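You operate a simulated robot arm through the tools that you are given. There is no shell and no other tool. Be economical: measure what you need, move in short steps, check, and stop when the job is done.

You run a simulated two-armed robot. Do the job below in one go: nothing can be reset, and whatever is moved stays where it is left.

Task
Carry the grey case to the grey stand and unpack the blue block.
Fine: put the block on the blue stand; lid shut again, latch left open; the other blocks stay in.

The check looks at the end state, three seconds after you hand in, the way a careful person would. Anything else that was tipped, shoved, dropped, spilled or broken makes it a failure. A push-on lid holds only when it is set on centred and level and pressed home; a screw cap is set on level and turned clockwise until tight.

Robot
Two 7-joint arms with two-finger parallel grippers on one trunk, on a base that drives. Base frame: it is fixed to the floor where the robot stands at the start and does not move with it; the origin is under the middle of the robot, x ahead of it, y to its left, z up. Units: m, rad, N and s.
The left shoulder is at the start at [0.05, 0.165, 1.155], the right one opposite. With the tool pointing down near the work surface each hand reaches from about 0.1 to 0.68 m from the robot's upright axis, wherever it stands, measured 20 degrees to its own side. Places, roughly: blue stand [0.6, 0.1, 0.7]; case lid [0.5, 0.2, 0.9]; gold case latch [0.4, 0.2, 0.8]; grey stand [0.6, 1, 0.7]; inside of the grey case [0.5, 0.1, 0.8]. Payload 3.91 kg a hand.
The tool frame of a hand sits at the grasp point between the pads (the TCP): z along the fingers, y along the line on which they close. The tips reach 0.03 m beyond it. The gripper opens to 0.11 m. The fingers are 0.02 m wide and 0.01 m thick; the gripper's body (0.048 by 0.112 m) begins 0.055 m behind the TCP.
Orientation is that of the tool frame in the base frame, as a unit quaternion [x, y, z, w]. With the fingers straight down and closing along the base's y, the tool's x points along the base's -x, its y along +y and its z along -z.

Tools
- The arms move only by the tool move_arm. It takes "left_targets", "right_targets" or both (then of equal length, played together; a hand with none holds still); each is a list of rows, each a list of 7 numbers: the turn, a rotation vector about the tool's x, y, z in rad, then the shift along the tool's x, y, z in m, then the gripper command, from -1 (fully open) to 1 (shut), values between in proportion. In form: [[ax, ay, az, x, y, z, grip], ...]. A call has 1 to 12 rows; each row shifts and turns the commanded pose from where the row before left it, along the tool's axes as they then stand. Each row takes 0.2 s and may step no farther than 0.05 m and 0.15 rad from the row before; otherwise, or with a gripper value out of range, the whole call is refused. Where a pose cannot be reached the arm comes as near as it can. A force on the tool above 40 N (or 10 N above the force at the start of the call, whichever is more), or a blocked arm, ends the call early, and 0.2 s more pass. The fingers move at their own pace (about 0.045 m/s each) and stop on an object; they squeeze with about 27 N. The grip force told is the motor's: it shows also when the fingers shut on nothing. Time passes only in rows, and 0.2 s behind the last, so rows that do not move let the fingers close. The reply holds the time, the measured pose of the TCP, the force on the tool along the base axes, the opening and the grip force, in the units named above and with some noise, with the torque about the TCP (base axes, N m) and any sound that the robot's microphone picked up, and new pictures: "show" is both (left out), scene, wrist or none (wrist: the cameras of the hands that moved).
- Cameras (640 x 400 px; columns grow to the right, rows downward): "scene" is now at [0.1157, 0.0259, 1.3393]; the picture's right is [0.29, -0.96, 0.00], its down [-0.42, -0.12, -0.90] and it looks along [0.86, 0.26, -0.43] (base axes); focal length 214 px, centre (320, 200). "left" rides on the left gripper at [0.073, -0.017, -0.103] in its tool frame; the picture's right is [0.23, 0.97, 0.00], its down [-0.76, 0.18, -0.62] and it looks along [-0.61, 0.14, 0.78] (tool axes); focal length 222 px, centre (320, 200). "right" rides on the right gripper at [0.072, 0.017, -0.103] in its tool frame; the picture's right is [-0.23, 0.97, 0.00], its down [-0.76, -0.18, -0.62] and it looks along [-0.61, -0.14, 0.78] (tool axes); focal length 222 px, centre (320, 200).
- raise_lower(by): slides the trunk up (or, below 0, down) by that many m; the arms and the scene camera ride with it, the base frame stays. It gives what a move gives, with no picture.
- drive_base(legs): drives the robot by 1 to 6 legs, each [ahead, left, turn to the left] in m, m and rad, along the robot's own axes; the way and the turn of a leg run together, so that a leg with both is an arc; at most 1.5 m and 3.142 rad a leg. The arms and the cameras ride along, it lands a little off, and it stops where it bumps. It gives what a move gives, and a new picture of the scene camera.
- head_to(pan, tilt): turns the head with the scene camera to pan (to the left, within 1.396 rad either way) and tilt (down, from -0.506 to 1.204), counted from straight ahead of the robot. It gives what a move gives, and a new picture of the scene camera.
- probe_pixels(camera, pixels): for up to 12 pixels [column, row] of the newest picture of that camera ("zoom" is the newest enlarged one), the place [x, y, z] in the base frame of the surface seen there, good to about 0.002 m. It takes no simulated time.
- zoom(camera, box): a new picture of the part [left, top, right, bottom] of that camera's present view, enlarged. It takes no simulated time.
- close_job(): hands the job in; it is judged then, once.

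Work in short steps. Measure before you move; look again where a grasp or a placing could have gone wrong, and mend it. You have 80 turns and 260 pictures in all, those below and enlarged ones among them. Open the grippers and draw the arms clear of the work before you hand the job in, unless the task says otherwise; then end with one line.

The tools are called after "Request:" as a command line: name --argument value ..., lists and objects as JSON in quotes. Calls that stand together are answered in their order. move_arm: Moves the arms, as the interface text tells. Its arguments: {"type":"object","properties":{"left_targets":{"type":"array"},"right_targets":{"type":"array"},"show":{"type":"string","enum":["both","scene","wrist","none"]}},"required":[]} The other tools are called the same way: raise_lower (by) slides the trunk up or down; drive_base (legs) drives the base; head_to (pan, tilt) turns the head that bears the scene camera; probe_pixels (camera, pixels) gives the place of the surface under pixels of a picture; zoom (camera, box) takes an enlarged picture of a part of a camera's view; close_job () hands the job in.

At the start:

```text
time: 0.0
left_position: [0.4331, 0.3817, 1.2941]
left_orientation: [-0.001, 1.0, 0.001, 0.001]
left_force: [0.1, -0.1, 0.2]
left_wrist_torque: [0.02, -0.05, 0.0]
left_gripper_width: 0.1102
left_gripper_force: 0.1
right_position: [0.4146, -0.043, 1.2239]
right_orientation: [0.0, 1.0, 0.0, 0.0]
right_force: [0.4, -0.2, -0.5]
right_wrist_torque: [0.0, 0.01, -0.04]
right_gripper_width: 0.1101
right_gripper_force: 0.1
trunk travel left (down, up): [-0.375, 0.128]
robot x, y, heading: [-0.002, -0.0013, -0.001]
head pan, tilt: [0.291, 0.449]
```

scene: 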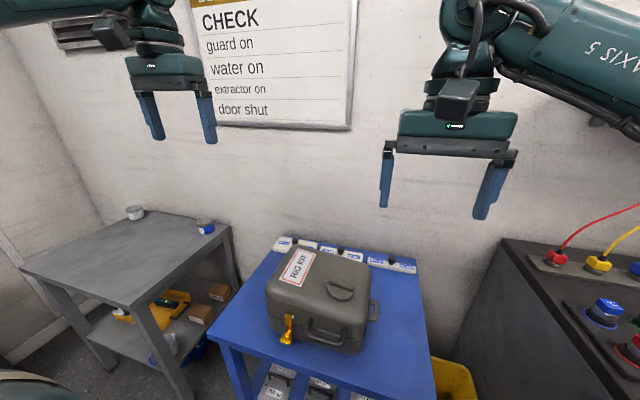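
right: 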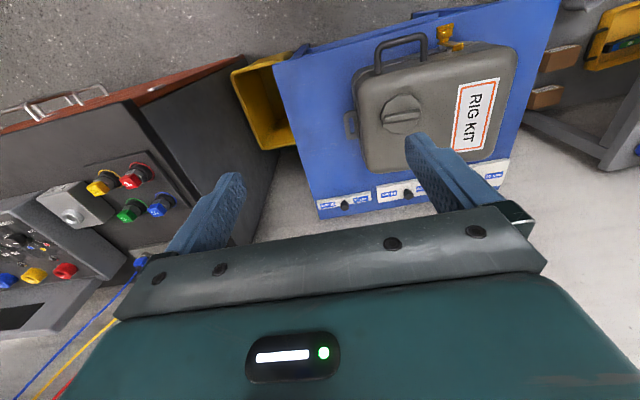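
left: 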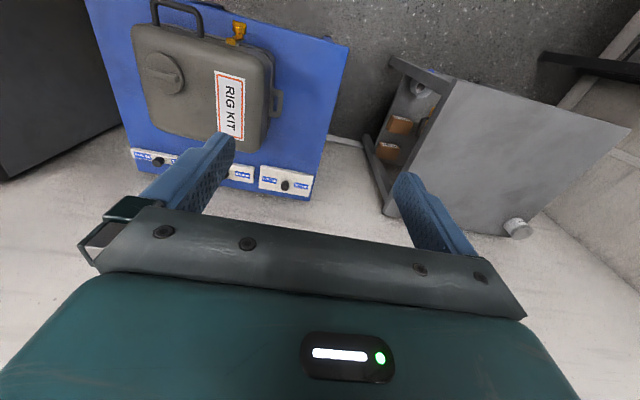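

The case sits on the blue stand around pixel (320,300), with a gold latch at (288,330), side lugs, and a front carry handle. I'll enlarge it and measure its surfaces.

Request:
zoom --camera "scene" --box '[220, 220, 440, 400]'

Request:
zoom --camera "right" --box '[300, 0, 560, 220]'

Request:
zoom --camera "left" --box '[90, 0, 350, 200]'

Request:
probe_pixels --camera "scene" --pixels '[[300, 268], [340, 292], [288, 338], [330, 330], [373, 310], [268, 285], [362, 355], [368, 275], [280, 250], [150, 245], [205, 226], [135, 211]]'

```text
2.22 times, centred on (330, 310) of scene
```

zoom: 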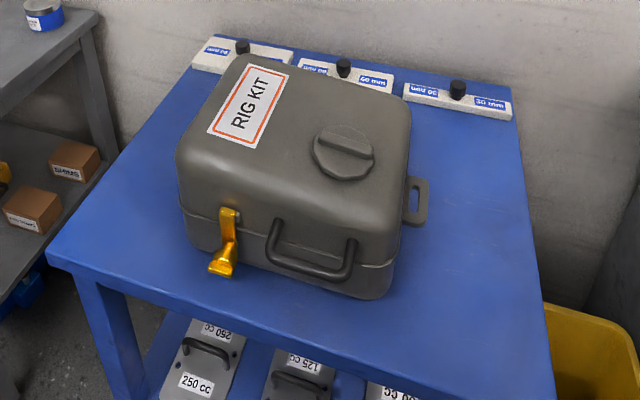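

```text
1.82 times, centred on (430, 110) of right
```

zoom: 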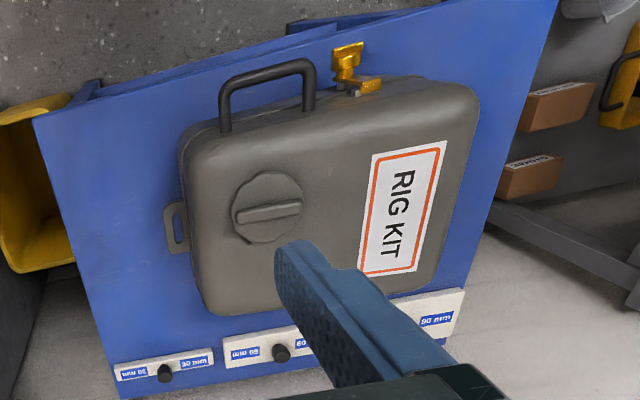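

```text
2.00 times, centred on (220, 100) of left
```

zoom: 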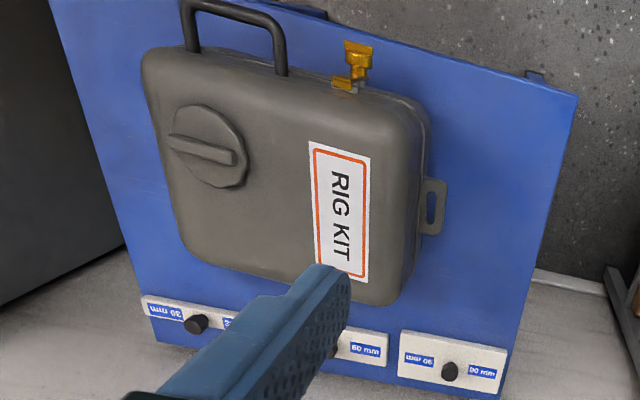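

```text
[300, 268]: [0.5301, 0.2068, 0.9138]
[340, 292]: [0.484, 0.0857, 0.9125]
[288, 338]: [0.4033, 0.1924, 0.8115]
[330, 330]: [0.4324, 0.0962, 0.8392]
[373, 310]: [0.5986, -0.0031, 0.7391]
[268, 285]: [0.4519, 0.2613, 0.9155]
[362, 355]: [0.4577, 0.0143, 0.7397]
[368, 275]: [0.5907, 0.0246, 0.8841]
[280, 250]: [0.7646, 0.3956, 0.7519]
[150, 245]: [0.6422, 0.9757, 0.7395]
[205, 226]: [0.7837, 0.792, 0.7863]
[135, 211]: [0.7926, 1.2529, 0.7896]
```

The case spans roughly x 0.41–0.64, y 0–0.27, with its top at 0.914 and the table at 0.74. I need exact lug, latch and knob geometry, so I'll take tighter enlargements.

Request:
zoom --camera "scene" --box '[335, 265, 399, 305]'

Request:
probe_pixels --camera "zoom" --pixels '[[380, 230], [410, 230], [405, 320], [340, 310], [330, 380], [365, 390], [385, 280], [100, 250], [60, 290], [100, 220], [230, 250], [300, 150]]'

Request:
zoom --camera "left" --box '[210, 0, 306, 130]'

Request:
probe_pixels --camera "left" --pixels '[[272, 90], [282, 90], [281, 115], [271, 118], [276, 102], [265, 85], [238, 24], [232, 40], [160, 73], [190, 80], [150, 66], [255, 150]]'

Request:
zoom --camera "scene" --box '[265, 305, 365, 360]'

Request:
probe_pixels --camera "zoom" --pixels '[[150, 80], [150, 150], [140, 190], [120, 230], [170, 230], [300, 200], [350, 210], [480, 240], [540, 160], [270, 110], [420, 130], [440, 260]]'

```text
10.00 times, centred on (367, 285) of scene
```

zoom: 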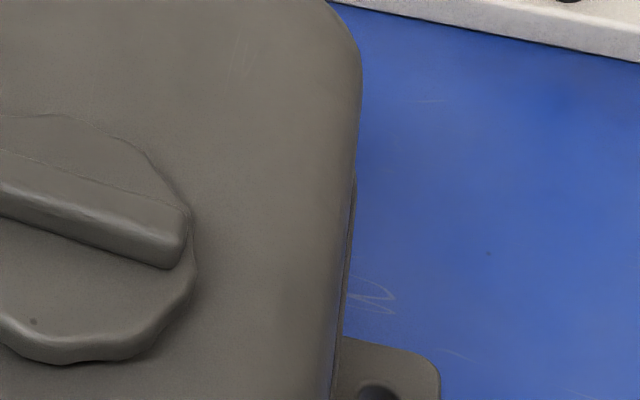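

```text
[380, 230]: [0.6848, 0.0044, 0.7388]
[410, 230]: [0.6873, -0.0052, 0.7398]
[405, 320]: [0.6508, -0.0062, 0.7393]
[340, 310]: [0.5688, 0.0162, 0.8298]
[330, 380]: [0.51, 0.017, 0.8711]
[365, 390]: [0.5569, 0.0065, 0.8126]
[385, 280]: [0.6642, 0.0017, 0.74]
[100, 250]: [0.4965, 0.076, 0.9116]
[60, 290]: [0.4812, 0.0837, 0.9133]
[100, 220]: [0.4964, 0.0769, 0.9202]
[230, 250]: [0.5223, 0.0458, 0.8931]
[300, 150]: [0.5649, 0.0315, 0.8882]
```

```text
3.08 times, centred on (258, 65) of left
```

zoom: 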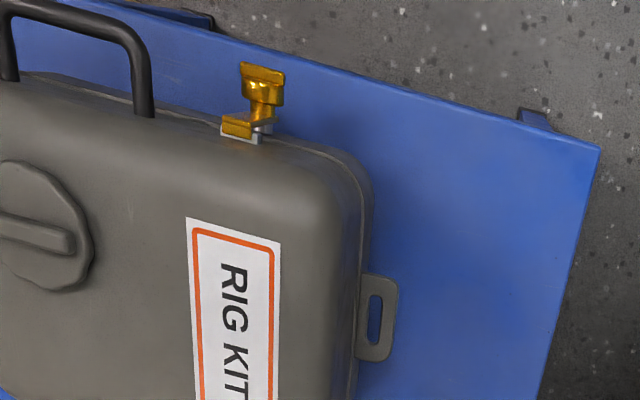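

```text
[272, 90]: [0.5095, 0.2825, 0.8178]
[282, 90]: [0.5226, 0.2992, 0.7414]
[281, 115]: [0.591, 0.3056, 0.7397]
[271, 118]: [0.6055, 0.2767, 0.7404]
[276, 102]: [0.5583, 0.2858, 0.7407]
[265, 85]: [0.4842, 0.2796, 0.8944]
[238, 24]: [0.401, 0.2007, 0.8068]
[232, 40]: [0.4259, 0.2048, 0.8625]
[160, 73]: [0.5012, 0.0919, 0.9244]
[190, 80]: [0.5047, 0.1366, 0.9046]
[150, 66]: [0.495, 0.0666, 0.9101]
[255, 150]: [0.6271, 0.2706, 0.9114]
```

```text
6.40 times, centred on (315, 332) of scene
```

zoom: 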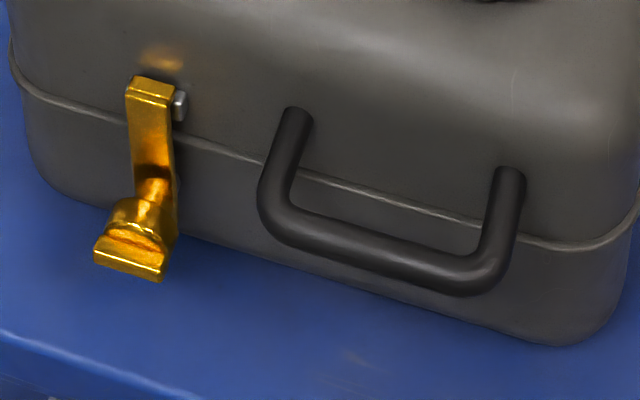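

```text
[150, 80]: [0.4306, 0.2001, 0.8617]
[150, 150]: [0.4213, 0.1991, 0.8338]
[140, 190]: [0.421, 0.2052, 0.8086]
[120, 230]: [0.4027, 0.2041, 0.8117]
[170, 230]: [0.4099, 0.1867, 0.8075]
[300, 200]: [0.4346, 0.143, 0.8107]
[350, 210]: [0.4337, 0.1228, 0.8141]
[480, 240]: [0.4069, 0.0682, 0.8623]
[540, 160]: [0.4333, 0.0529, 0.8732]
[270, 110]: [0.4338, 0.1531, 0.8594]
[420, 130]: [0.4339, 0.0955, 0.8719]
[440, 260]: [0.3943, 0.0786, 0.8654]
```

The lugs look like horizontal slotted plates at z≈0.815 on the lower shell, with the lid seam near z 0.835; the handle and latch belong to the lid. I'll measure both lugs exactly.

Request:
zoom --camera "left" --box '[256, 80, 304, 125]'

Request:
probe_pixels --camera "zoom" --pixels '[[270, 120], [330, 105], [365, 110], [370, 180], [340, 310], [280, 310], [300, 215], [260, 200], [310, 330], [325, 115], [355, 230], [262, 300]]'

Request:
zoom --camera "right" --box '[335, 100, 383, 145]'

Request:
probe_pixels --camera "zoom" --pixels '[[220, 110], [280, 100], [200, 200], [220, 300], [300, 310], [310, 200], [260, 200], [250, 110], [250, 320]]'

```text
8.89 times, centred on (280, 102) of left
```

zoom: 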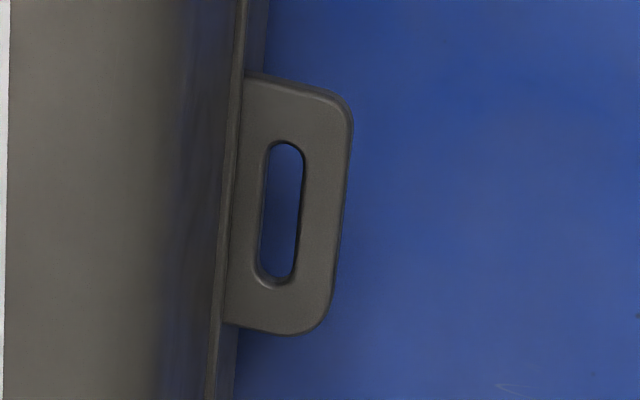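

```text
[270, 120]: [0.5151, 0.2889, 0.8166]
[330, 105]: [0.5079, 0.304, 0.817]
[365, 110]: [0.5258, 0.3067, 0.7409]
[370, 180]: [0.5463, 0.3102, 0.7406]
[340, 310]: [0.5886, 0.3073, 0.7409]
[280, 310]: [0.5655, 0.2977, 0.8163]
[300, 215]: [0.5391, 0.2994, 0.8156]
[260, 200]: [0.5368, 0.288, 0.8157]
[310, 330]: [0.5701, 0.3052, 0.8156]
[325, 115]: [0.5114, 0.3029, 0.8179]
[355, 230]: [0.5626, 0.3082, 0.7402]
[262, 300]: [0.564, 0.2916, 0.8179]
```

```text
8.89 times, centred on (359, 122) of right
```

zoom: 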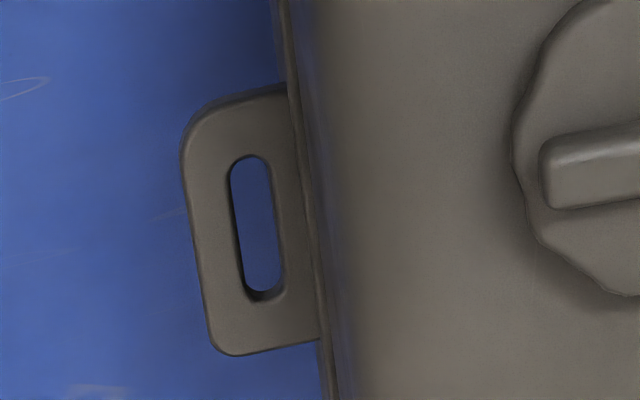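

```text
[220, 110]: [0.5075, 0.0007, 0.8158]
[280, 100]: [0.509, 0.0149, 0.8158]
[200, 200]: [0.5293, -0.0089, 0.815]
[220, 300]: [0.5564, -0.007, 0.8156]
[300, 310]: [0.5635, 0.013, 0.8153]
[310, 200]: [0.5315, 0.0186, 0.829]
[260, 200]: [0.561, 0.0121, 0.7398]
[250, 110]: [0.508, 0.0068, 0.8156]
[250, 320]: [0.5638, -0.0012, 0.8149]
```

Both lugs are horizontal plates at z≈0.816 (left: x 0.505–0.573, y 0.282–0.309; right: x 0.503–0.568, y −0.012–0.015), so pinching them with horizontal hands gives a firm carry. I turn both hands to point inward while still high.

Request:
move_arm --left_targets '[[0.1428, 0, 0, 0, 0, 0, 0.2], [0.1428, 0, 0, 0, 0, 0, 0.2], [0.1428, 0, 0, 0, 0, 0, 0.2], [0.1428, 0, 0, 0, 0, 0, 0.2], [0.1428, 0, 0, 0, 0, 0, 0.2], [0.1428, 0, 0, 0, 0, 0, 0.2], [0.1428, 0, 0, 0, 0, 0, 0.2], [0.1428, 0, 0, 0, 0, 0, 0.2], [0.1428, 0, 0, 0, 0, 0, 0.2], [0.1428, 0, 0, 0, 0, 0, 0.2], [0.1428, 0, 0, 0, 0, 0, 0.2]]' --right_targets '[[-0.1428, 0, 0, 0, -0.01, 0, 0.2], [-0.1428, 0, 0, 0, -0.01, 0, 0.2], [-0.1428, 0, 0, 0, -0.01, 0, 0.2], [-0.1428, 0, 0, 0, -0.01, 0, 0.2], [-0.1428, 0, 0, 0, 0, 0, 0.2], [-0.1428, 0, 0, 0, 0, 0, 0.2], [-0.1428, 0, 0, 0, 0, 0, 0.2], [-0.1428, 0, 0, 0, 0, 0, 0.2], [-0.1428, 0, 0, 0, 0, 0, 0.2], [-0.1428, 0, 0, 0, 0, 0, 0.2], [-0.1428, 0, 0, 0, 0, 0, 0.2]]' --show "scene"

Request:
head_to --pan 0.9 --tilt 0.6

```text
time: 2.4
left_position: [0.4336, 0.3813, 1.2923]
left_orientation: [0.0, 0.8, -0.6, 0.001]
left_force: [0.0, 0.0, -0.5]
left_wrist_torque: [0.0, 0.03, -0.03]
left_gripper_width: 0.0442
left_gripper_force: 0.1
left hand out of reach, approached as far as the arm can: row 10, 11
right_position: [0.4137, -0.0814, 1.216]
right_orientation: [0.0, 0.707, 0.707, 0.0]
right_force: [0.8, -0.4, 0.0]
right_wrist_torque: [-0.01, 0.01, 0.01]
right_gripper_width: 0.0438
right_gripper_force: 0.0
trunk travel left (down, up): [-0.375, 0.128]
robot x, y, heading: [-0.0018, -0.0051, -0.001]
head pan, tilt: [0.291, 0.449]
```

scene: 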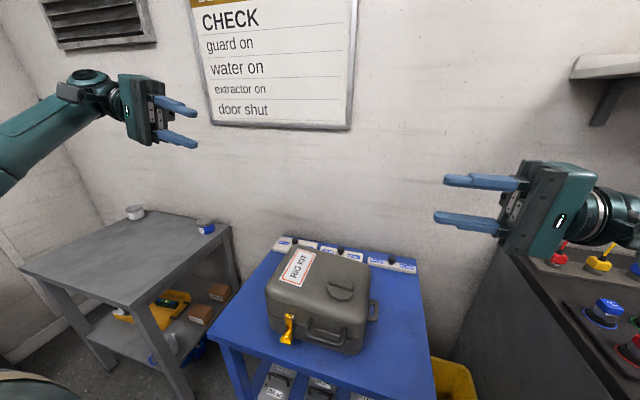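

```text
time: 3.4
left_position: [0.4343, 0.381, 1.2939]
left_orientation: [0.0, 0.8, -0.599, 0.0]
left_force: [-0.2, -0.6, -0.3]
left_wrist_torque: [0.01, 0.01, -0.01]
left_gripper_width: 0.0441
left_gripper_force: 0.0
right_position: [0.4151, -0.0813, 1.2152]
right_orientation: [0.0, 0.708, 0.706, 0.0]
right_force: [-0.4, 0.4, 0.0]
right_wrist_torque: [-0.02, -0.02, 0.0]
right_gripper_width: 0.0442
right_gripper_force: 0.0
trunk travel left (down, up): [-0.375, 0.128]
robot x, y, heading: [-0.0015, 0.001, 0.004]
head pan, tilt: [0.901, 0.6]
```

scene: 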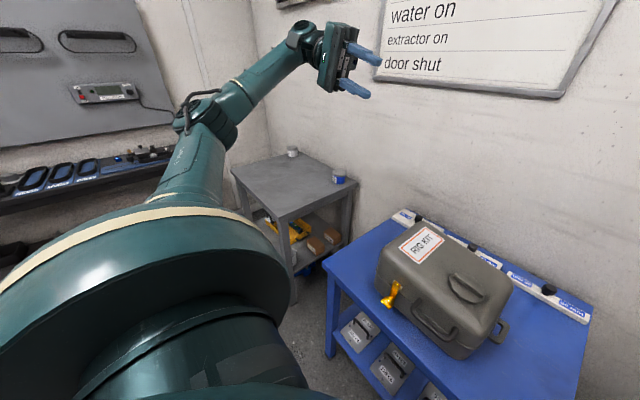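

The left hand stopped at 1.29 rad of its turn because it is too far sideways; centring the robot on the case will fix that. I'll measure the blue stand's front edge and the grey stand's corners before driving.

Request:
probe_pixels --camera "scene" --pixels '[[327, 262], [450, 378], [236, 174], [281, 216], [355, 184], [340, 178], [293, 152], [395, 214], [585, 320], [338, 205], [268, 200], [300, 320]]'

Request:
head_to --pan 0.3 --tilt 1.15

```text
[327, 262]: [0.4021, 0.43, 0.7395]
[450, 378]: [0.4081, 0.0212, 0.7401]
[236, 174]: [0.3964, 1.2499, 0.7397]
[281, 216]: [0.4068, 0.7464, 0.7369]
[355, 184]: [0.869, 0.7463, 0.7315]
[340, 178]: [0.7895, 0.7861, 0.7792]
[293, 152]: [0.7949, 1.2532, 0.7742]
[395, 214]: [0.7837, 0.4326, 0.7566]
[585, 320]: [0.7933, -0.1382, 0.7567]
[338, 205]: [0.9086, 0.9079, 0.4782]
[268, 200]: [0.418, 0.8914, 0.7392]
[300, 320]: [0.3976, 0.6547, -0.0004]
```

```text
time: 4.4
left_position: [0.4337, 0.3805, 1.2945]
left_orientation: [0.0, 0.8, -0.6, 0.002]
left_force: [-0.8, -0.5, -0.7]
left_wrist_torque: [0.01, 0.0, 0.0]
left_gripper_width: 0.0439
left_gripper_force: 0.0
right_position: [0.4135, -0.0816, 1.2158]
right_orientation: [0.0, 0.708, 0.706, 0.0]
right_force: [0.0, 0.5, -0.4]
right_wrist_torque: [-0.02, 0.02, 0.0]
right_gripper_width: 0.0444
right_gripper_force: 0.1
trunk travel left (down, up): [-0.375, 0.128]
robot x, y, heading: [-0.0005, -0.0015, -0.003]
head pan, tilt: [0.3, 1.15]
```

scene: 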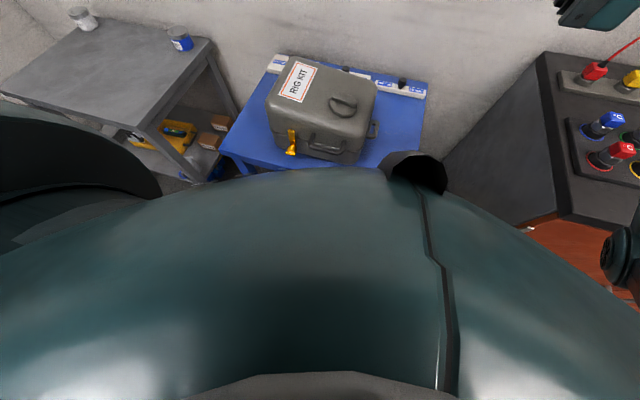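

The blue stand spans y up to 0.43 with its front near x≈0.39, and the grey stand covers x 0.40–0.87, y 0.75–1.25, with jars only at its back corners. I'll drive left to centre on the case at y≈0.149, then lower the trunk for reach.

Request:
drive_base --legs '[[0.0, 0.15, 0.0]]'

Request:
raise_lower --by -0.15

Request:
head_to --pan 0.0 --tilt 0.75

```text
time: 6.4
left_position: [0.433, 0.5296, 1.2946]
left_orientation: [-0.001, 0.801, -0.599, 0.0]
left_force: [-0.6, 0.1, 0.6]
left_wrist_torque: [-0.01, 0.02, 0.01]
left_gripper_width: 0.044
left_gripper_force: 0.1
right_position: [0.4142, 0.0677, 1.2158]
right_orientation: [-0.001, 0.707, 0.707, 0.0]
right_force: [-0.7, -0.4, 0.2]
right_wrist_torque: [0.0, -0.03, -0.01]
right_gripper_width: 0.044
right_gripper_force: 0.0
trunk travel left (down, up): [-0.375, 0.128]
robot x, y, heading: [0.0009, 0.151, 0.001]
head pan, tilt: [0.3, 1.15]
```

scene: 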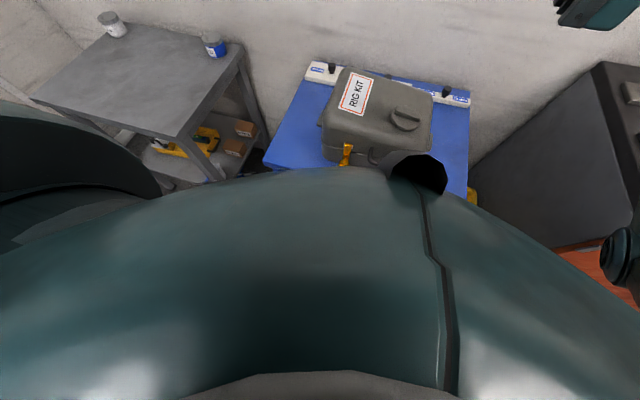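

```text
time: 8.1
left_position: [0.4323, 0.53, 1.1441]
left_orientation: [-0.001, 0.8, -0.6, 0.0]
left_force: [0.3, -0.5, 0.3]
left_wrist_torque: [0.01, -0.02, -0.01]
left_gripper_width: 0.0437
left_gripper_force: 0.2
right_position: [0.4144, 0.0676, 1.065]
right_orientation: [-0.001, 0.707, 0.707, -0.001]
right_force: [-0.3, 0.7, 0.3]
right_wrist_torque: [-0.01, 0.02, 0.01]
right_gripper_width: 0.044
right_gripper_force: 0.1
trunk travel left (down, up): [-0.225, 0.278]
robot x, y, heading: [-0.0, 0.1486, -0.001]
head pan, tilt: [0.3, 1.15]
```

```text
time: 9.0
left_position: [0.4334, 0.5302, 1.1437]
left_orientation: [-0.001, 0.8, -0.599, 0.001]
left_force: [0.3, -0.5, 0.2]
left_wrist_torque: [0.0, 0.01, 0.02]
left_gripper_width: 0.044
left_gripper_force: 0.1
right_position: [0.4149, 0.067, 1.0656]
right_orientation: [0.0, 0.707, 0.707, -0.001]
right_force: [-0.1, -0.5, 0.7]
right_wrist_torque: [-0.01, 0.0, 0.01]
right_gripper_width: 0.0441
right_gripper_force: 0.0
trunk travel left (down, up): [-0.225, 0.278]
robot x, y, heading: [-0.0007, 0.1452, 0.001]
head pan, tilt: [0.0, 0.75]
```

scene: 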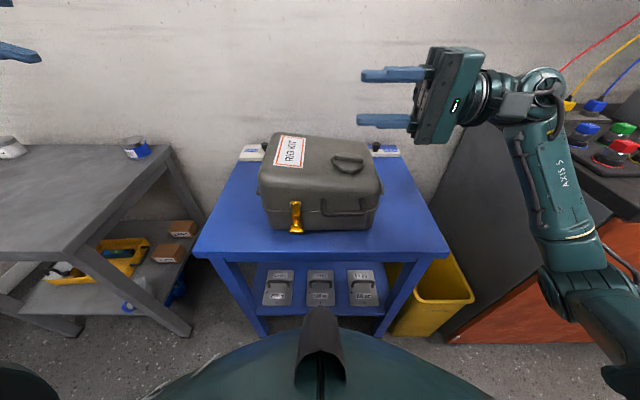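

The robot is centred. Before sending the right arm down I'll check where the console at right (pixels 440–500, 150–300) stands relative to the right hand's place.

Request:
probe_pixels --camera "scene" --pixels '[[450, 200], [475, 240], [500, 155], [485, 150], [445, 330], [440, 290], [325, 258], [440, 245], [200, 250], [590, 180], [480, 130], [318, 120]]'

```text
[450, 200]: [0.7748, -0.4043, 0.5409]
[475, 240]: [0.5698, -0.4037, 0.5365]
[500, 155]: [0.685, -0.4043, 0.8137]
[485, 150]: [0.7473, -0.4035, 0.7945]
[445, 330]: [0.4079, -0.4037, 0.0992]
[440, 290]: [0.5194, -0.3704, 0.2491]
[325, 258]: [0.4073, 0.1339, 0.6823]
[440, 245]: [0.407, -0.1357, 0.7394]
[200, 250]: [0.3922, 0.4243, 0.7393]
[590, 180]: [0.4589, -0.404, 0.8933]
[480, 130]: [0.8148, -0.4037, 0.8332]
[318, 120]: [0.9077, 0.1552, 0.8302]
```

The console face is at y=−0.404, leaving room for the right hand. I move both hands to standoff positions beside the case, still high, and finish the left hand's turn.

Request:
move_arm --left_targets '[[0, 0, 0, -0.0177, 0.0273, 0.0253, 0.2], [0, 0, 0, -0.0177, 0.0273, 0.0253, 0.2], [0, 0, 0, -0.0177, 0.0273, 0.0253, 0.2], [0, 0, 0, -0.0177, 0.0273, 0.0253, 0.2], [0, 0, 0, -0.0177, 0.0273, 0.0253, 0.2], [0, 0, 0, -0.0177, 0.0273, 0.0253, 0.2], [0.142, 0, 0, 0, 0, 0, 0.2], [0.142, 0, 0, 0, 0, 0, 0.2]]' --right_targets '[[0, 0, 0, -0.02, -0.0193, -0.0262, 0.2], [0, 0, 0, -0.02, -0.0193, -0.0262, 0.2], [0, 0, 0, -0.02, -0.0193, -0.0262, 0.2], [0, 0, 0, -0.02, -0.0193, -0.0262, 0.2], [0, 0, 0, -0.02, -0.0193, -0.0262, 0.2], [0, 0, 0, -0.02, -0.0193, -0.0262, 0.2], [0, 0, 0, 0, 0, 0, 0.2], [0, 0, 0, 0, 0, 0, 0.2]]' --show "scene"

```text
time: 10.8
left_position: [0.4511, 0.4341, 1.0082]
left_orientation: [-0.009, 0.821, -0.57, 0.013]
left_force: [-0.7, -0.7, 0.1]
left_wrist_torque: [0.0, -0.01, 0.0]
left_gripper_width: 0.0442
left_gripper_force: 0.2
left hand out of reach, approached as far as the arm can: row 1, 2, 3, 4, 5, 6, 7, 8
right_position: [0.5356, -0.0923, 0.9491]
right_orientation: [0.0, 0.707, 0.708, -0.001]
right_force: [0.5, 0.1, -0.1]
right_wrist_torque: [0.02, 0.04, 0.03]
right_gripper_width: 0.0441
right_gripper_force: 0.1
trunk travel left (down, up): [-0.225, 0.278]
robot x, y, heading: [-0.0011, 0.1466, 0.001]
head pan, tilt: [0.0, 0.75]
```

scene: 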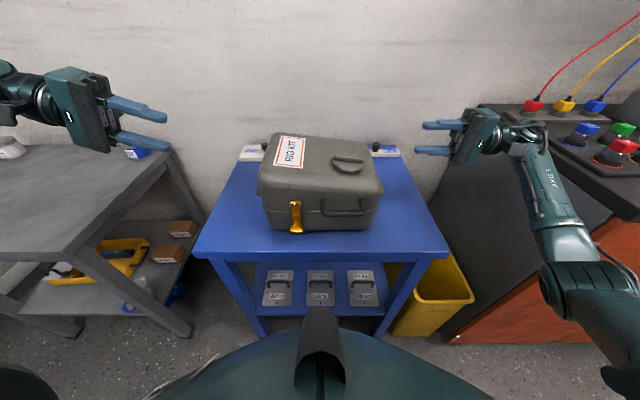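

The right hand is well placed, but the left arm is stuck in a poor joint branch because its turn was done too far outboard. I turn the left hand back down, bring it inboard over the case, and redo the turn there as the right one did.

Request:
move_arm --left_targets '[[-0.142, 0, 0, 0, 0, 0, 0.2], [-0.142, 0, 0, 0, 0, 0, 0.2], [-0.142, 0, 0, 0, 0, 0, 0.2], [-0.142, 0, 0, 0, 0, 0, 0.2], [-0.142, 0, 0, 0, 0, 0, 0.2], [-0.142, 0, 0, 0, 0, 0, 0.2], [-0.142, 0, 0, 0, 0, 0, 0.2], [-0.142, 0, 0, 0, 0, 0, 0.2], [-0.142, 0, 0, 0, 0, 0, 0.2]]' --show "none"

```text
time: 12.8
left_position: [0.4495, 0.4314, 1.0055]
left_orientation: [-0.016, 0.999, 0.034, 0.004]
left_force: [0.6, 0.1, -0.4]
left_wrist_torque: [0.01, -0.03, 0.01]
left_gripper_width: 0.0441
left_gripper_force: 0.1
right_position: [0.5347, -0.091, 0.9487]
right_orientation: [0.0, 0.707, 0.707, -0.001]
right_force: [-0.1, -0.7, 0.2]
right_wrist_torque: [0.0, -0.02, -0.03]
right_gripper_width: 0.044
right_gripper_force: 0.1
trunk travel left (down, up): [-0.225, 0.278]
robot x, y, heading: [-0.0014, 0.148, 0.009]
head pan, tilt: [0.0, 0.75]
```

The commanded pose follows the achieved one, and the left hand is again nearly straight down. I move it inboard to y≈0.23 and up, then turn it like the right one.

Request:
move_arm --left_targets '[[0.0136, 0.0016, 0.0064, 0.007, -0.04, -0.013, 0.2], [0.0136, 0.0016, 0.0064, 0.007, -0.04, -0.013, 0.2], [0.0136, 0.0016, 0.0064, 0.007, -0.04, -0.013, 0.2], [0.0136, 0.0016, 0.0064, 0.007, -0.04, -0.013, 0.2], [0.0136, 0.0016, 0.0064, 0.007, -0.04, -0.013, 0.2], [0.1428, 0, 0, 0, 0, 0, 0.2], [0.1428, 0, 0, 0, 0, 0, 0.2], [0.1428, 0, 0, 0, 0, 0, 0.2], [0.1428, 0, 0, 0, 0, 0, 0.2], [0.1428, 0, 0, 0, 0, 0, 0.2], [0.1428, 0, 0, 0, 0, 0, 0.2]]' --show "none"

Request:
move_arm --left_targets '[[0.1428, 0, 0, 0, 0, 0, 0.2], [0.1428, 0, 0, 0, 0, 0, 0.2], [0.1428, 0, 0, 0, 0, 0, 0.2], [0.1428, 0, 0, 0, 0, 0, 0.2], [0.1428, 0, 0, 0, 0, 0, 0.2]]' --show "scene"

```text
time: 15.2
left_position: [0.4103, 0.2735, 1.0467]
left_orientation: [0.001, 0.909, -0.417, 0.001]
left_force: [0.0, -0.4, 0.2]
left_wrist_torque: [-0.02, -0.01, 0.0]
left_gripper_width: 0.044
left_gripper_force: 0.1
left hand out of reach, approached as far as the arm can: row 4, 5
right_position: [0.5353, -0.0898, 0.9484]
right_orientation: [0.0, 0.707, 0.707, 0.0]
right_force: [0.4, 0.4, -0.9]
right_wrist_torque: [0.01, 0.01, 0.01]
right_gripper_width: 0.0438
right_gripper_force: 0.2
trunk travel left (down, up): [-0.225, 0.278]
robot x, y, heading: [0.0038, 0.1493, 0.004]
head pan, tilt: [0.0, 0.75]
```

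```text
time: 16.4
left_position: [0.4068, 0.2723, 1.0488]
left_orientation: [-0.002, 0.803, -0.596, 0.003]
left_force: [0.0, -0.1, 0.3]
left_wrist_torque: [-0.01, 0.0, -0.01]
left_gripper_width: 0.044
left_gripper_force: 0.1
left hand out of reach, approached as far as the arm can: row 4, 5
right_position: [0.5351, -0.0911, 0.9469]
right_orientation: [-0.001, 0.707, 0.707, -0.002]
right_force: [-0.2, -0.3, -0.3]
right_wrist_torque: [0.01, 0.0, 0.03]
right_gripper_width: 0.0441
right_gripper_force: 0.0
trunk travel left (down, up): [-0.225, 0.278]
robot x, y, heading: [0.0029, 0.1466, 0.007]
head pan, tilt: [0.0, 0.75]
```

scene: 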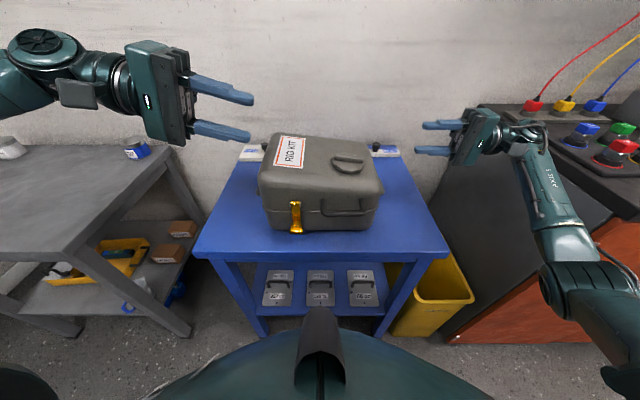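

The left wrist limits at about 1.28 rad of tilt. Because the lug is a flat horizontal plate, I can instead pinch it with the hand yawed diagonally forward, so I'll yaw the left hand about the vertical and then complete the levelling.

Request:
move_arm --left_targets '[[0, -0.119, -0.0375, 0, 0, 0, 0.2], [0, -0.119, -0.0375, 0, 0, 0, 0.2], [0, -0.119, -0.0375, 0, 0, 0, 0.2], [0, -0.119, -0.0375, 0, 0, 0, 0.2], [0, -0.119, -0.0375, 0, 0, 0, 0.2], [0.1, 0, 0, 0, 0, 0, 0.2], [0.1, 0, 0, 0, 0, 0, 0.2], [0.09, 0, 0, 0, 0, 0, 0.2]]' --show "scene"

```text
time: 18.2
left_position: [0.41, 0.2732, 1.0453]
left_orientation: [-0.221, 0.673, -0.672, 0.216]
left_force: [-0.6, -0.5, 0.5]
left_wrist_torque: [0.01, 0.02, -0.02]
left_gripper_width: 0.0439
left_gripper_force: 0.1
right_position: [0.5354, -0.0906, 0.949]
right_orientation: [-0.001, 0.707, 0.707, 0.0]
right_force: [-0.7, 0.1, -0.3]
right_wrist_torque: [-0.02, 0.01, 0.0]
right_gripper_width: 0.0442
right_gripper_force: 0.2
trunk travel left (down, up): [-0.225, 0.278]
robot x, y, heading: [0.0003, 0.1471, 0.001]
head pan, tilt: [0.0, 0.75]
```

scene: 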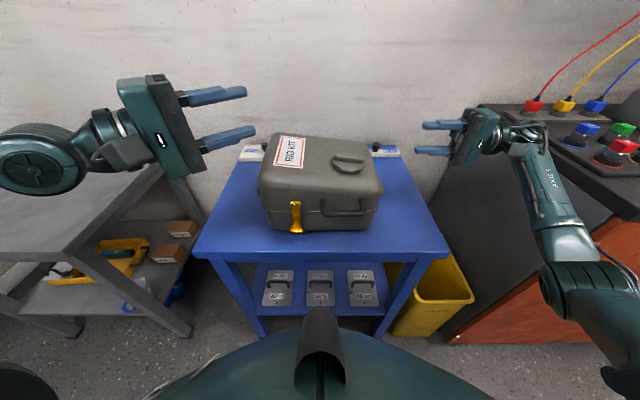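

The left hand now is level with a 0.635 rad yaw and no limit warning. I move both down to pre-grasp poses level with the lugs, just outside them.

Request:
move_arm --left_targets '[[0, 0, 0, -0.0286, 0.0225, -0.0094, 0.2], [0, 0, 0, -0.0286, 0.0225, -0.0094, 0.2], [0, 0, 0, -0.0286, 0.0225, -0.0094, 0.2], [0, 0, 0, -0.0286, 0.0225, -0.0094, 0.2], [0, 0, 0, 0, 0.0356, 0, 0.2], [0, 0, 0, 0, 0.0356, 0, 0.2], [0, 0, 0, 0, 0.0356, 0, 0.2], [0, 0, 0, 0, 0.0356, 0, 0.2], [0, 0, 0, 0, 0, 0, 0.2]]' --right_targets '[[0, 0, 0, 0, 0, 0, 0.2], [0, 0, 0, 0, 0, 0, 0.2], [0, 0, 0, 0, 0, 0, 0.2], [0, 0, 0, 0, 0, 0, 0.2], [0, 0, 0, 0, -0.034, 0, 0.2], [0, 0, 0, 0, -0.034, 0, 0.2], [0, 0, 0, 0, -0.034, 0, 0.2], [0, 0, 0, 0, -0.034, 0, 0.2], [0, 0, 0, 0, 0, 0, 0.2]]' --show "both"

```text
time: 20.2
left_position: [0.4784, 0.3719, 0.8122]
left_orientation: [-0.22, 0.674, -0.671, 0.217]
left_force: [0.1, 0.1, 0.2]
left_wrist_torque: [0.01, 0.0, 0.01]
left_gripper_width: 0.0438
left_gripper_force: 0.1
right_position: [0.5355, -0.0885, 0.8135]
right_orientation: [0.0, 0.708, 0.707, -0.001]
right_force: [-0.2, 0.4, -0.4]
right_wrist_torque: [0.0, -0.03, 0.05]
right_gripper_width: 0.0441
right_gripper_force: 0.0
trunk travel left (down, up): [-0.225, 0.278]
robot x, y, heading: [0.0021, 0.1504, 0.003]
head pan, tilt: [0.0, 0.75]
```

scene: 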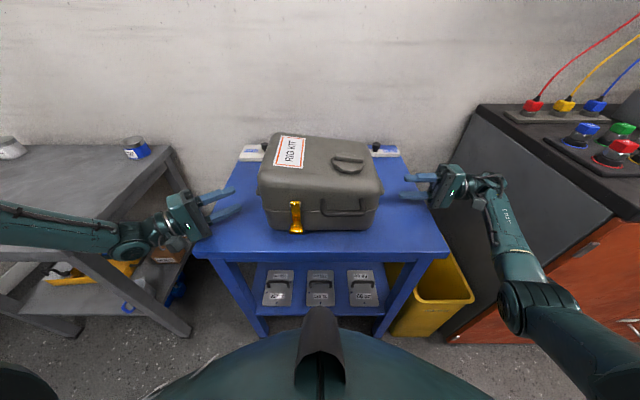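
right: 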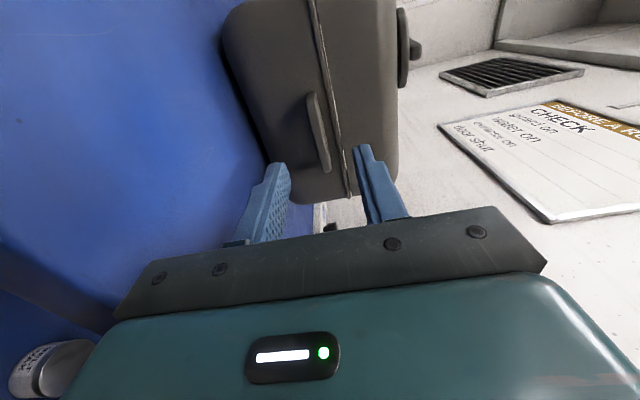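
left: 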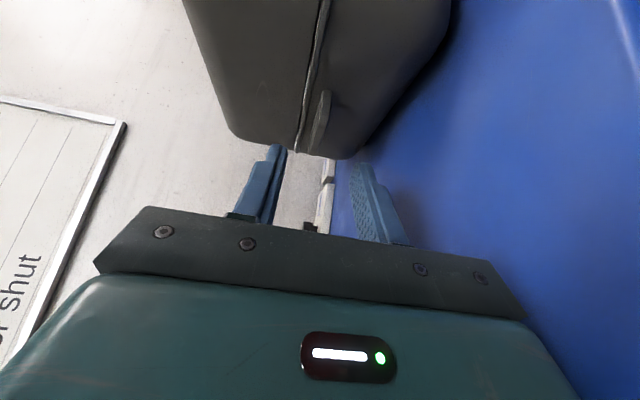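

Each lug lies midway between its fingers (right: lug at (318,130); left: lug at (320,120)). I'll check the plates' thickness in z before closing in.

Request:
zoom --camera "right" --box '[290, 80, 354, 180]'

Request:
probe_pixels --camera "right" --pixels '[[312, 110], [318, 130], [324, 150], [309, 120], [314, 140], [328, 165], [322, 128], [326, 140]]'

Request:
probe_pixels --camera "left" --pixels '[[326, 105], [322, 120], [316, 140], [318, 100], [314, 120], [328, 118], [324, 135], [310, 150]]'

```text
4.00 times, centred on (322, 130) of right
```

zoom: 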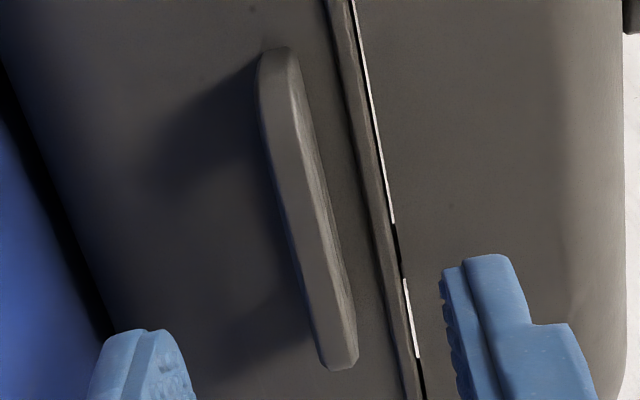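

```text
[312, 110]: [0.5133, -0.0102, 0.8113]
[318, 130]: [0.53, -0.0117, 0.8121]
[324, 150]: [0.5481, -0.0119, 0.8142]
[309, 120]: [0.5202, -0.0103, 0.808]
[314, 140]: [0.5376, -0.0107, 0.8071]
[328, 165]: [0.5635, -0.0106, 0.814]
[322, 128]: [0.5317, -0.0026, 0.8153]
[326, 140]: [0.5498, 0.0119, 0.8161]
```

```text
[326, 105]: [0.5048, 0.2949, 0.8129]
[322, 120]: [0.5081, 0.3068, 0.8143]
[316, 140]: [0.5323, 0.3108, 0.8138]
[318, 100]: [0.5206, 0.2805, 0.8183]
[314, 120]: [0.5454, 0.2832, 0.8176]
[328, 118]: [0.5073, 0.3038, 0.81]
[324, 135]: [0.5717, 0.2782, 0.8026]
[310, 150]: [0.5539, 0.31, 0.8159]
```

The plates run z 0.807–0.8165, centred on the fingers. I slide both hands in over the lugs and close.

Request:
move_arm --left_targets '[[0, 0, 0, 0, 0, 0.023, 0.2], [0, 0, 0, 0, 0, 0.023, 0.2], [0, 0, 0, 0, 0, 0.022, 0.2], [0, 0, 0, 0, 0, 0, 0.2], [0, 0, 0, 0, 0, 0, 1], [0, 0, 0, 0, 0, 0, 1], [0, 0, 0, 0, 0, 0, 1], [0, 0, 0, 0, 0, 0, 1], [0, 0, 0, 0, 0, 0, 1]]' --right_targets '[[0, 0, 0, 0, 0, 0.022, 0.2], [0, 0, 0, 0, 0, 0.022, 0.2], [0, 0, 0, 0, 0, 0.022, 0.2], [0, 0, 0, 0, 0, 0, 0.2], [0, 0, 0, 0, 0, 0, 1], [0, 0, 0, 0, 0, 0, 1], [0, 0, 0, 0, 0, 0, 1], [0, 0, 0, 0, 0, 0, 1], [0, 0, 0, 0, 0, 0, 1]]'

```text
time: 22.2
left_position: [0.5166, 0.3184, 0.8177]
left_orientation: [-0.222, 0.675, -0.67, 0.216]
left_force: [-0.7, -1.5, -2.7]
left_wrist_torque: [0.51, 0.06, -0.24]
left_gripper_width: 0.009
left_gripper_force: 27.4
left hand out of reach, approached as far as the arm can: row 3
right_position: [0.533, -0.0224, 0.8128]
right_orientation: [-0.001, 0.707, 0.707, -0.001]
right_force: [1.1, 2.6, 0.7]
right_wrist_torque: [0.54, 0.17, -0.1]
right_gripper_width: 0.0088
right_gripper_force: 27.3
trunk travel left (down, up): [-0.225, 0.278]
robot x, y, heading: [0.001, 0.1511, 0.001]
head pan, tilt: [0.0, 0.75]
```

scene: 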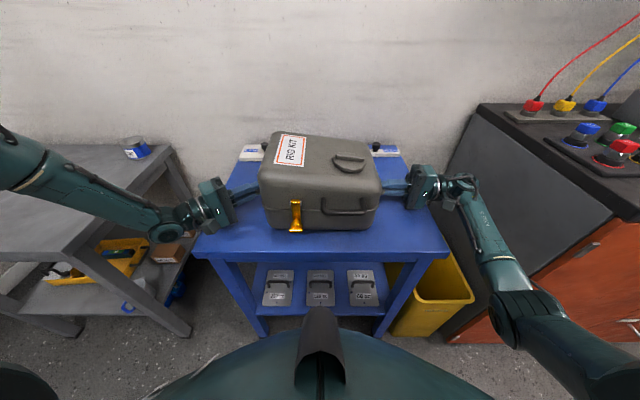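
right: 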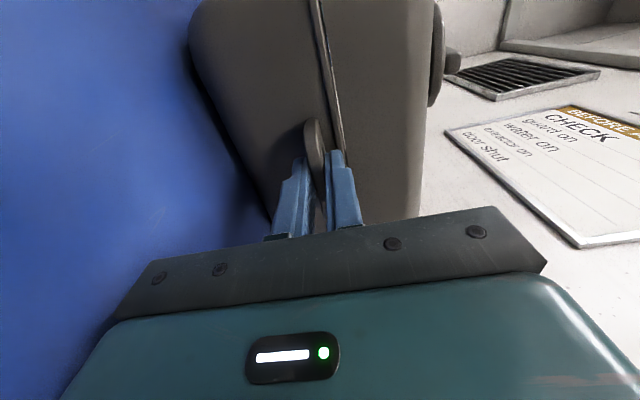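
left: 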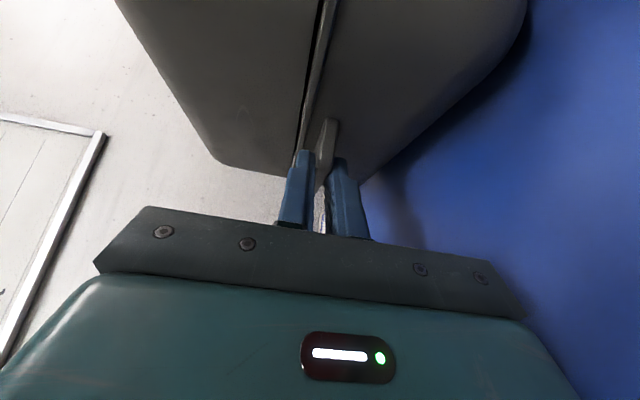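

Both hands hold the lugs (widths 0.009, grip 27 N). I lift a little with the trunk as a test.

Request:
raise_lower --by 0.03

Request:
head_to --pan 0.0 --tilt 0.8

```text
time: 22.9
left_position: [0.5157, 0.3194, 0.8469]
left_orientation: [-0.221, 0.674, -0.671, 0.216]
left_force: [-1.6, -3.4, -9.6]
left_wrist_torque: [0.49, 0.08, -0.58]
left_gripper_width: 0.0088
left_gripper_force: 27.0
right_position: [0.5351, -0.0221, 0.8425]
right_orientation: [0.001, 0.708, 0.707, -0.001]
right_force: [1.7, 3.3, -4.5]
right_wrist_torque: [0.49, 0.16, -0.13]
right_gripper_width: 0.0087
right_gripper_force: 26.9
trunk travel left (down, up): [-0.255, 0.248]
robot x, y, heading: [-0.0028, 0.1474, 0.002]
head pan, tilt: [0.0, 0.75]
```

```text
time: 23.6
left_position: [0.5157, 0.3191, 0.8474]
left_orientation: [-0.222, 0.675, -0.67, 0.216]
left_force: [-2.2, -4.1, -10.0]
left_wrist_torque: [0.51, 0.1, -0.61]
left_gripper_width: 0.0088
left_gripper_force: 26.9
right_position: [0.5347, -0.0231, 0.8419]
right_orientation: [0.0, 0.706, 0.708, -0.001]
right_force: [2.2, 4.8, -3.7]
right_wrist_torque: [0.45, 0.16, -0.27]
right_gripper_width: 0.009
right_gripper_force: 27.3
trunk travel left (down, up): [-0.255, 0.248]
robot x, y, heading: [-0.0008, 0.1469, 0.004]
head pan, tilt: [0.0, 0.799]
```

scene: 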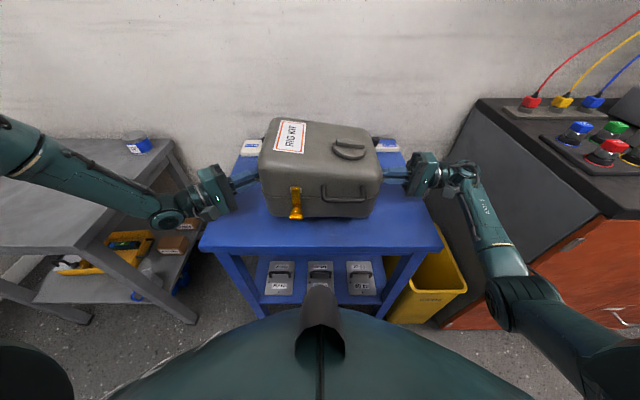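

The case is up (about 14 N shared, both grips firm). I raise further for clearance and look left to check the way for the drive.

Request:
raise_lower --by 0.07

Request:
head_to --pan 1.1 --tilt 0.6

Request:
probe_pixels --camera "scene" --pixels '[[60, 200], [150, 180], [20, 260], [200, 160], [250, 150], [300, 250], [340, 200], [100, 100], [200, 350], [60, 350], [400, 200], [440, 220]]'

```text
time: 24.6
left_position: [0.5177, 0.3184, 0.9181]
left_orientation: [-0.221, 0.675, -0.67, 0.217]
left_force: [-2.1, -6.0, -10.8]
left_wrist_torque: [0.47, 0.07, -0.58]
left_gripper_width: 0.0092
left_gripper_force: 26.9
right_position: [0.5355, -0.0228, 0.9128]
right_orientation: [-0.001, 0.708, 0.707, -0.001]
right_force: [2.2, 5.1, -4.6]
right_wrist_torque: [0.51, 0.19, -0.4]
right_gripper_width: 0.009
right_gripper_force: 27.2
trunk travel left (down, up): [-0.325, 0.178]
robot x, y, heading: [0.0015, 0.1506, 0.002]
head pan, tilt: [0.0, 0.799]
```

```text
time: 26.0
left_position: [0.5164, 0.3198, 0.9189]
left_orientation: [-0.221, 0.674, -0.67, 0.217]
left_force: [-0.7, -6.5, -11.0]
left_wrist_torque: [0.54, 0.1, -0.46]
left_gripper_width: 0.0088
left_gripper_force: 27.3
right_position: [0.535, -0.0222, 0.9129]
right_orientation: [0.0, 0.707, 0.708, -0.001]
right_force: [1.7, 6.5, -4.3]
right_wrist_torque: [0.51, 0.14, -0.29]
right_gripper_width: 0.009
right_gripper_force: 27.2
trunk travel left (down, up): [-0.325, 0.178]
robot x, y, heading: [0.001, 0.1472, 0.007]
head pan, tilt: [1.1, 0.6]
```

scene: 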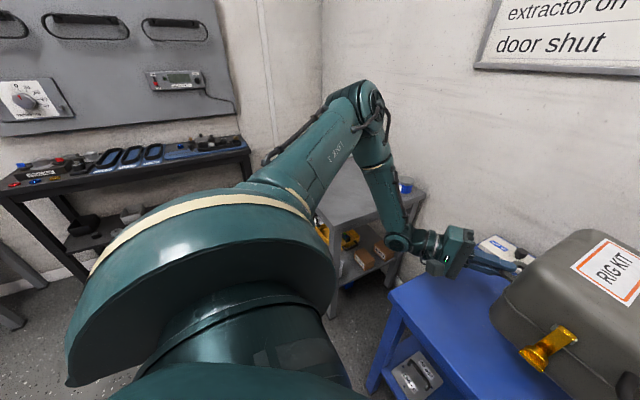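

```text
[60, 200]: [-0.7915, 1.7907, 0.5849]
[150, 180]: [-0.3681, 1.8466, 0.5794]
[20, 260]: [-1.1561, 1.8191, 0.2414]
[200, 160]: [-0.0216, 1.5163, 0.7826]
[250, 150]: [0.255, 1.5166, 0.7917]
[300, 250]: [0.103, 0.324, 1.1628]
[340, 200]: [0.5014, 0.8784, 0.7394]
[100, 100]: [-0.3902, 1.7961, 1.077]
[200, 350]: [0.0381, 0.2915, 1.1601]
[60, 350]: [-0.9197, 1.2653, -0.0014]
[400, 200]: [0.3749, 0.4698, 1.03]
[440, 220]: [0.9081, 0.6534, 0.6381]
```

The way left is clear (bench edge at y≈1.52, above-floor parts far enough). I drive left 0.83 so the case sits over the middle of the grey stand.

Request:
drive_base --legs '[[0.0, 0.42, 0.0], [0.01, 0.41, 0.0]]'

Request:
head_to --pan 0.0 --tilt 0.8

```text
time: 34.0
left_position: [0.534, 1.1434, 0.9175]
left_orientation: [-0.217, 0.676, -0.672, 0.212]
left_force: [0.2, -4.9, -10.2]
left_wrist_torque: [0.49, 0.08, -0.01]
left_gripper_width: 0.0087
left_gripper_force: 26.6
right_position: [0.5473, 0.8022, 0.9122]
right_orientation: [0.005, 0.707, 0.707, 0.004]
right_force: [-0.8, 4.7, -3.6]
right_wrist_torque: [0.49, 0.13, 0.07]
right_gripper_width: 0.0087
right_gripper_force: 26.6
trunk travel left (down, up): [-0.325, 0.178]
robot x, y, heading: [0.0136, 0.9801, -0.008]
head pan, tilt: [1.1, 0.6]
```

scene: 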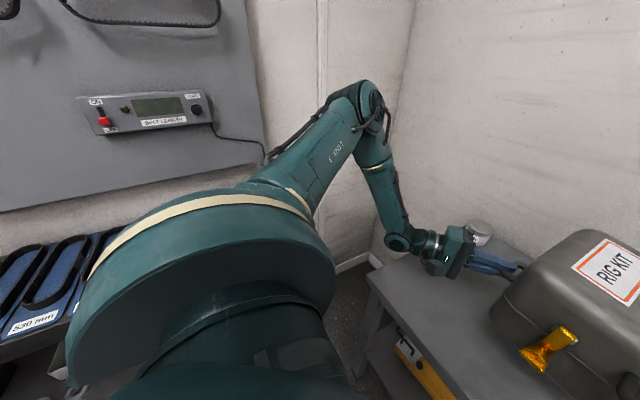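

```text
time: 35.3
left_position: [0.5335, 1.142, 0.9179]
left_orientation: [-0.217, 0.676, -0.672, 0.211]
left_force: [2.2, -0.9, -10.5]
left_wrist_torque: [0.52, 0.06, 0.03]
left_gripper_width: 0.0089
left_gripper_force: 27.1
right_position: [0.547, 0.8019, 0.9137]
right_orientation: [0.005, 0.706, 0.708, 0.004]
right_force: [-0.8, 1.8, -4.1]
right_wrist_torque: [0.52, 0.11, 0.12]
right_gripper_width: 0.0088
right_gripper_force: 27.2
trunk travel left (down, up): [-0.325, 0.178]
robot x, y, heading: [0.016, 0.9805, -0.01]
head pan, tilt: [0.0, 0.799]
```

scene: 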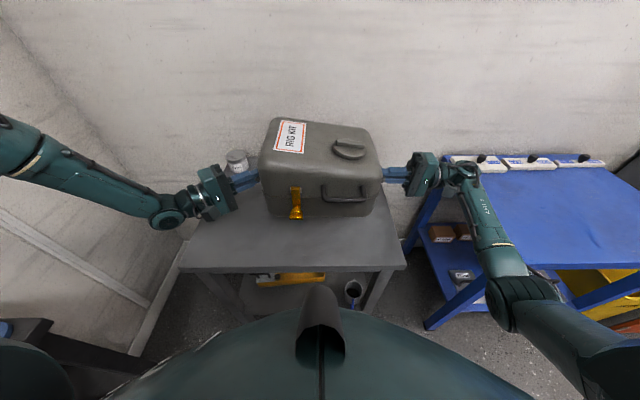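

The case hangs over the grey stand at y≈0.98, clear of the jars. Both tops are at z≈0.74, so I lower by 0.095 first and read forces.

Request:
raise_lower --by -0.095

Request:
raise_lower --by -0.006

Request:
zoom --camera "scene" --box '[160, 110, 480, 310]'

```text
time: 36.6
left_position: [0.5339, 1.1439, 0.8229]
left_orientation: [-0.216, 0.676, -0.672, 0.211]
left_force: [0.1, -1.8, -9.6]
left_wrist_torque: [0.49, 0.05, -0.04]
left_gripper_width: 0.0086
left_gripper_force: 27.2
right_position: [0.5478, 0.8027, 0.8184]
right_orientation: [0.005, 0.707, 0.707, 0.004]
right_force: [-0.2, 0.3, -4.1]
right_wrist_torque: [0.48, 0.16, 0.11]
right_gripper_width: 0.0094
right_gripper_force: 27.2
trunk travel left (down, up): [-0.23, 0.273]
robot x, y, heading: [0.014, 0.9773, -0.006]
head pan, tilt: [0.0, 0.799]
```

```text
time: 37.1
left_position: [0.5334, 1.1423, 0.8162]
left_orientation: [-0.216, 0.676, -0.672, 0.211]
left_force: [-0.2, -0.9, -9.5]
left_wrist_torque: [0.43, -0.12, -0.09]
left_gripper_width: 0.0088
left_gripper_force: 27.7
right_position: [0.5464, 0.8017, 0.8127]
right_orientation: [0.004, 0.708, 0.707, 0.004]
right_force: [-0.1, 0.8, -1.4]
right_wrist_torque: [0.57, 0.11, 0.14]
right_gripper_width: 0.009
right_gripper_force: 27.2
trunk travel left (down, up): [-0.224, 0.279]
robot x, y, heading: [0.0146, 0.9838, -0.009]
head pan, tilt: [0.0, 0.799]
```

```text
2.00 times, centred on (320, 210) of scene
```

zoom: 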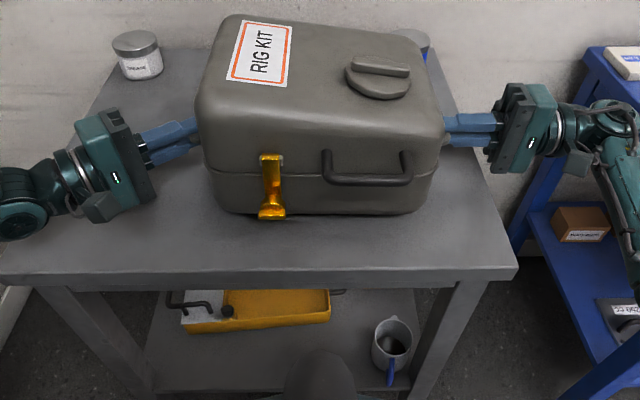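

The right side rests (−1.4 N) while the left still carries about 9.5 N, so I lower just the left hand a few mm.

Request:
move_arm --left_targets '[[0, 0, 0, 0, 0.001, 0, 1], [0, 0, 0, 0, 0.001, 0, 1], [0, 0, 0, 0, 0.001, 0, 1], [0, 0, 0, 0, 0.001, 0, 1], [0, 0, 0, 0, 0, 0, 1]]' --show "none"

```text
time: 38.3
left_position: [0.5333, 1.1426, 0.8165]
left_orientation: [-0.217, 0.676, -0.672, 0.211]
left_force: [5.9, -4.6, -8.1]
left_wrist_torque: [0.32, -0.36, 0.86]
left_gripper_width: 0.0086
left_gripper_force: 26.7
left hand out of reach, approached as far as the arm can: row 4
right_position: [0.5473, 0.8015, 0.8112]
right_orientation: [0.004, 0.707, 0.707, 0.003]
right_force: [-4.0, 2.8, 0.6]
right_wrist_torque: [0.59, 0.03, 0.71]
right_gripper_width: 0.009
right_gripper_force: 26.6
trunk travel left (down, up): [-0.224, 0.279]
robot x, y, heading: [0.0171, 0.9808, -0.009]
head pan, tilt: [0.0, 0.799]
```

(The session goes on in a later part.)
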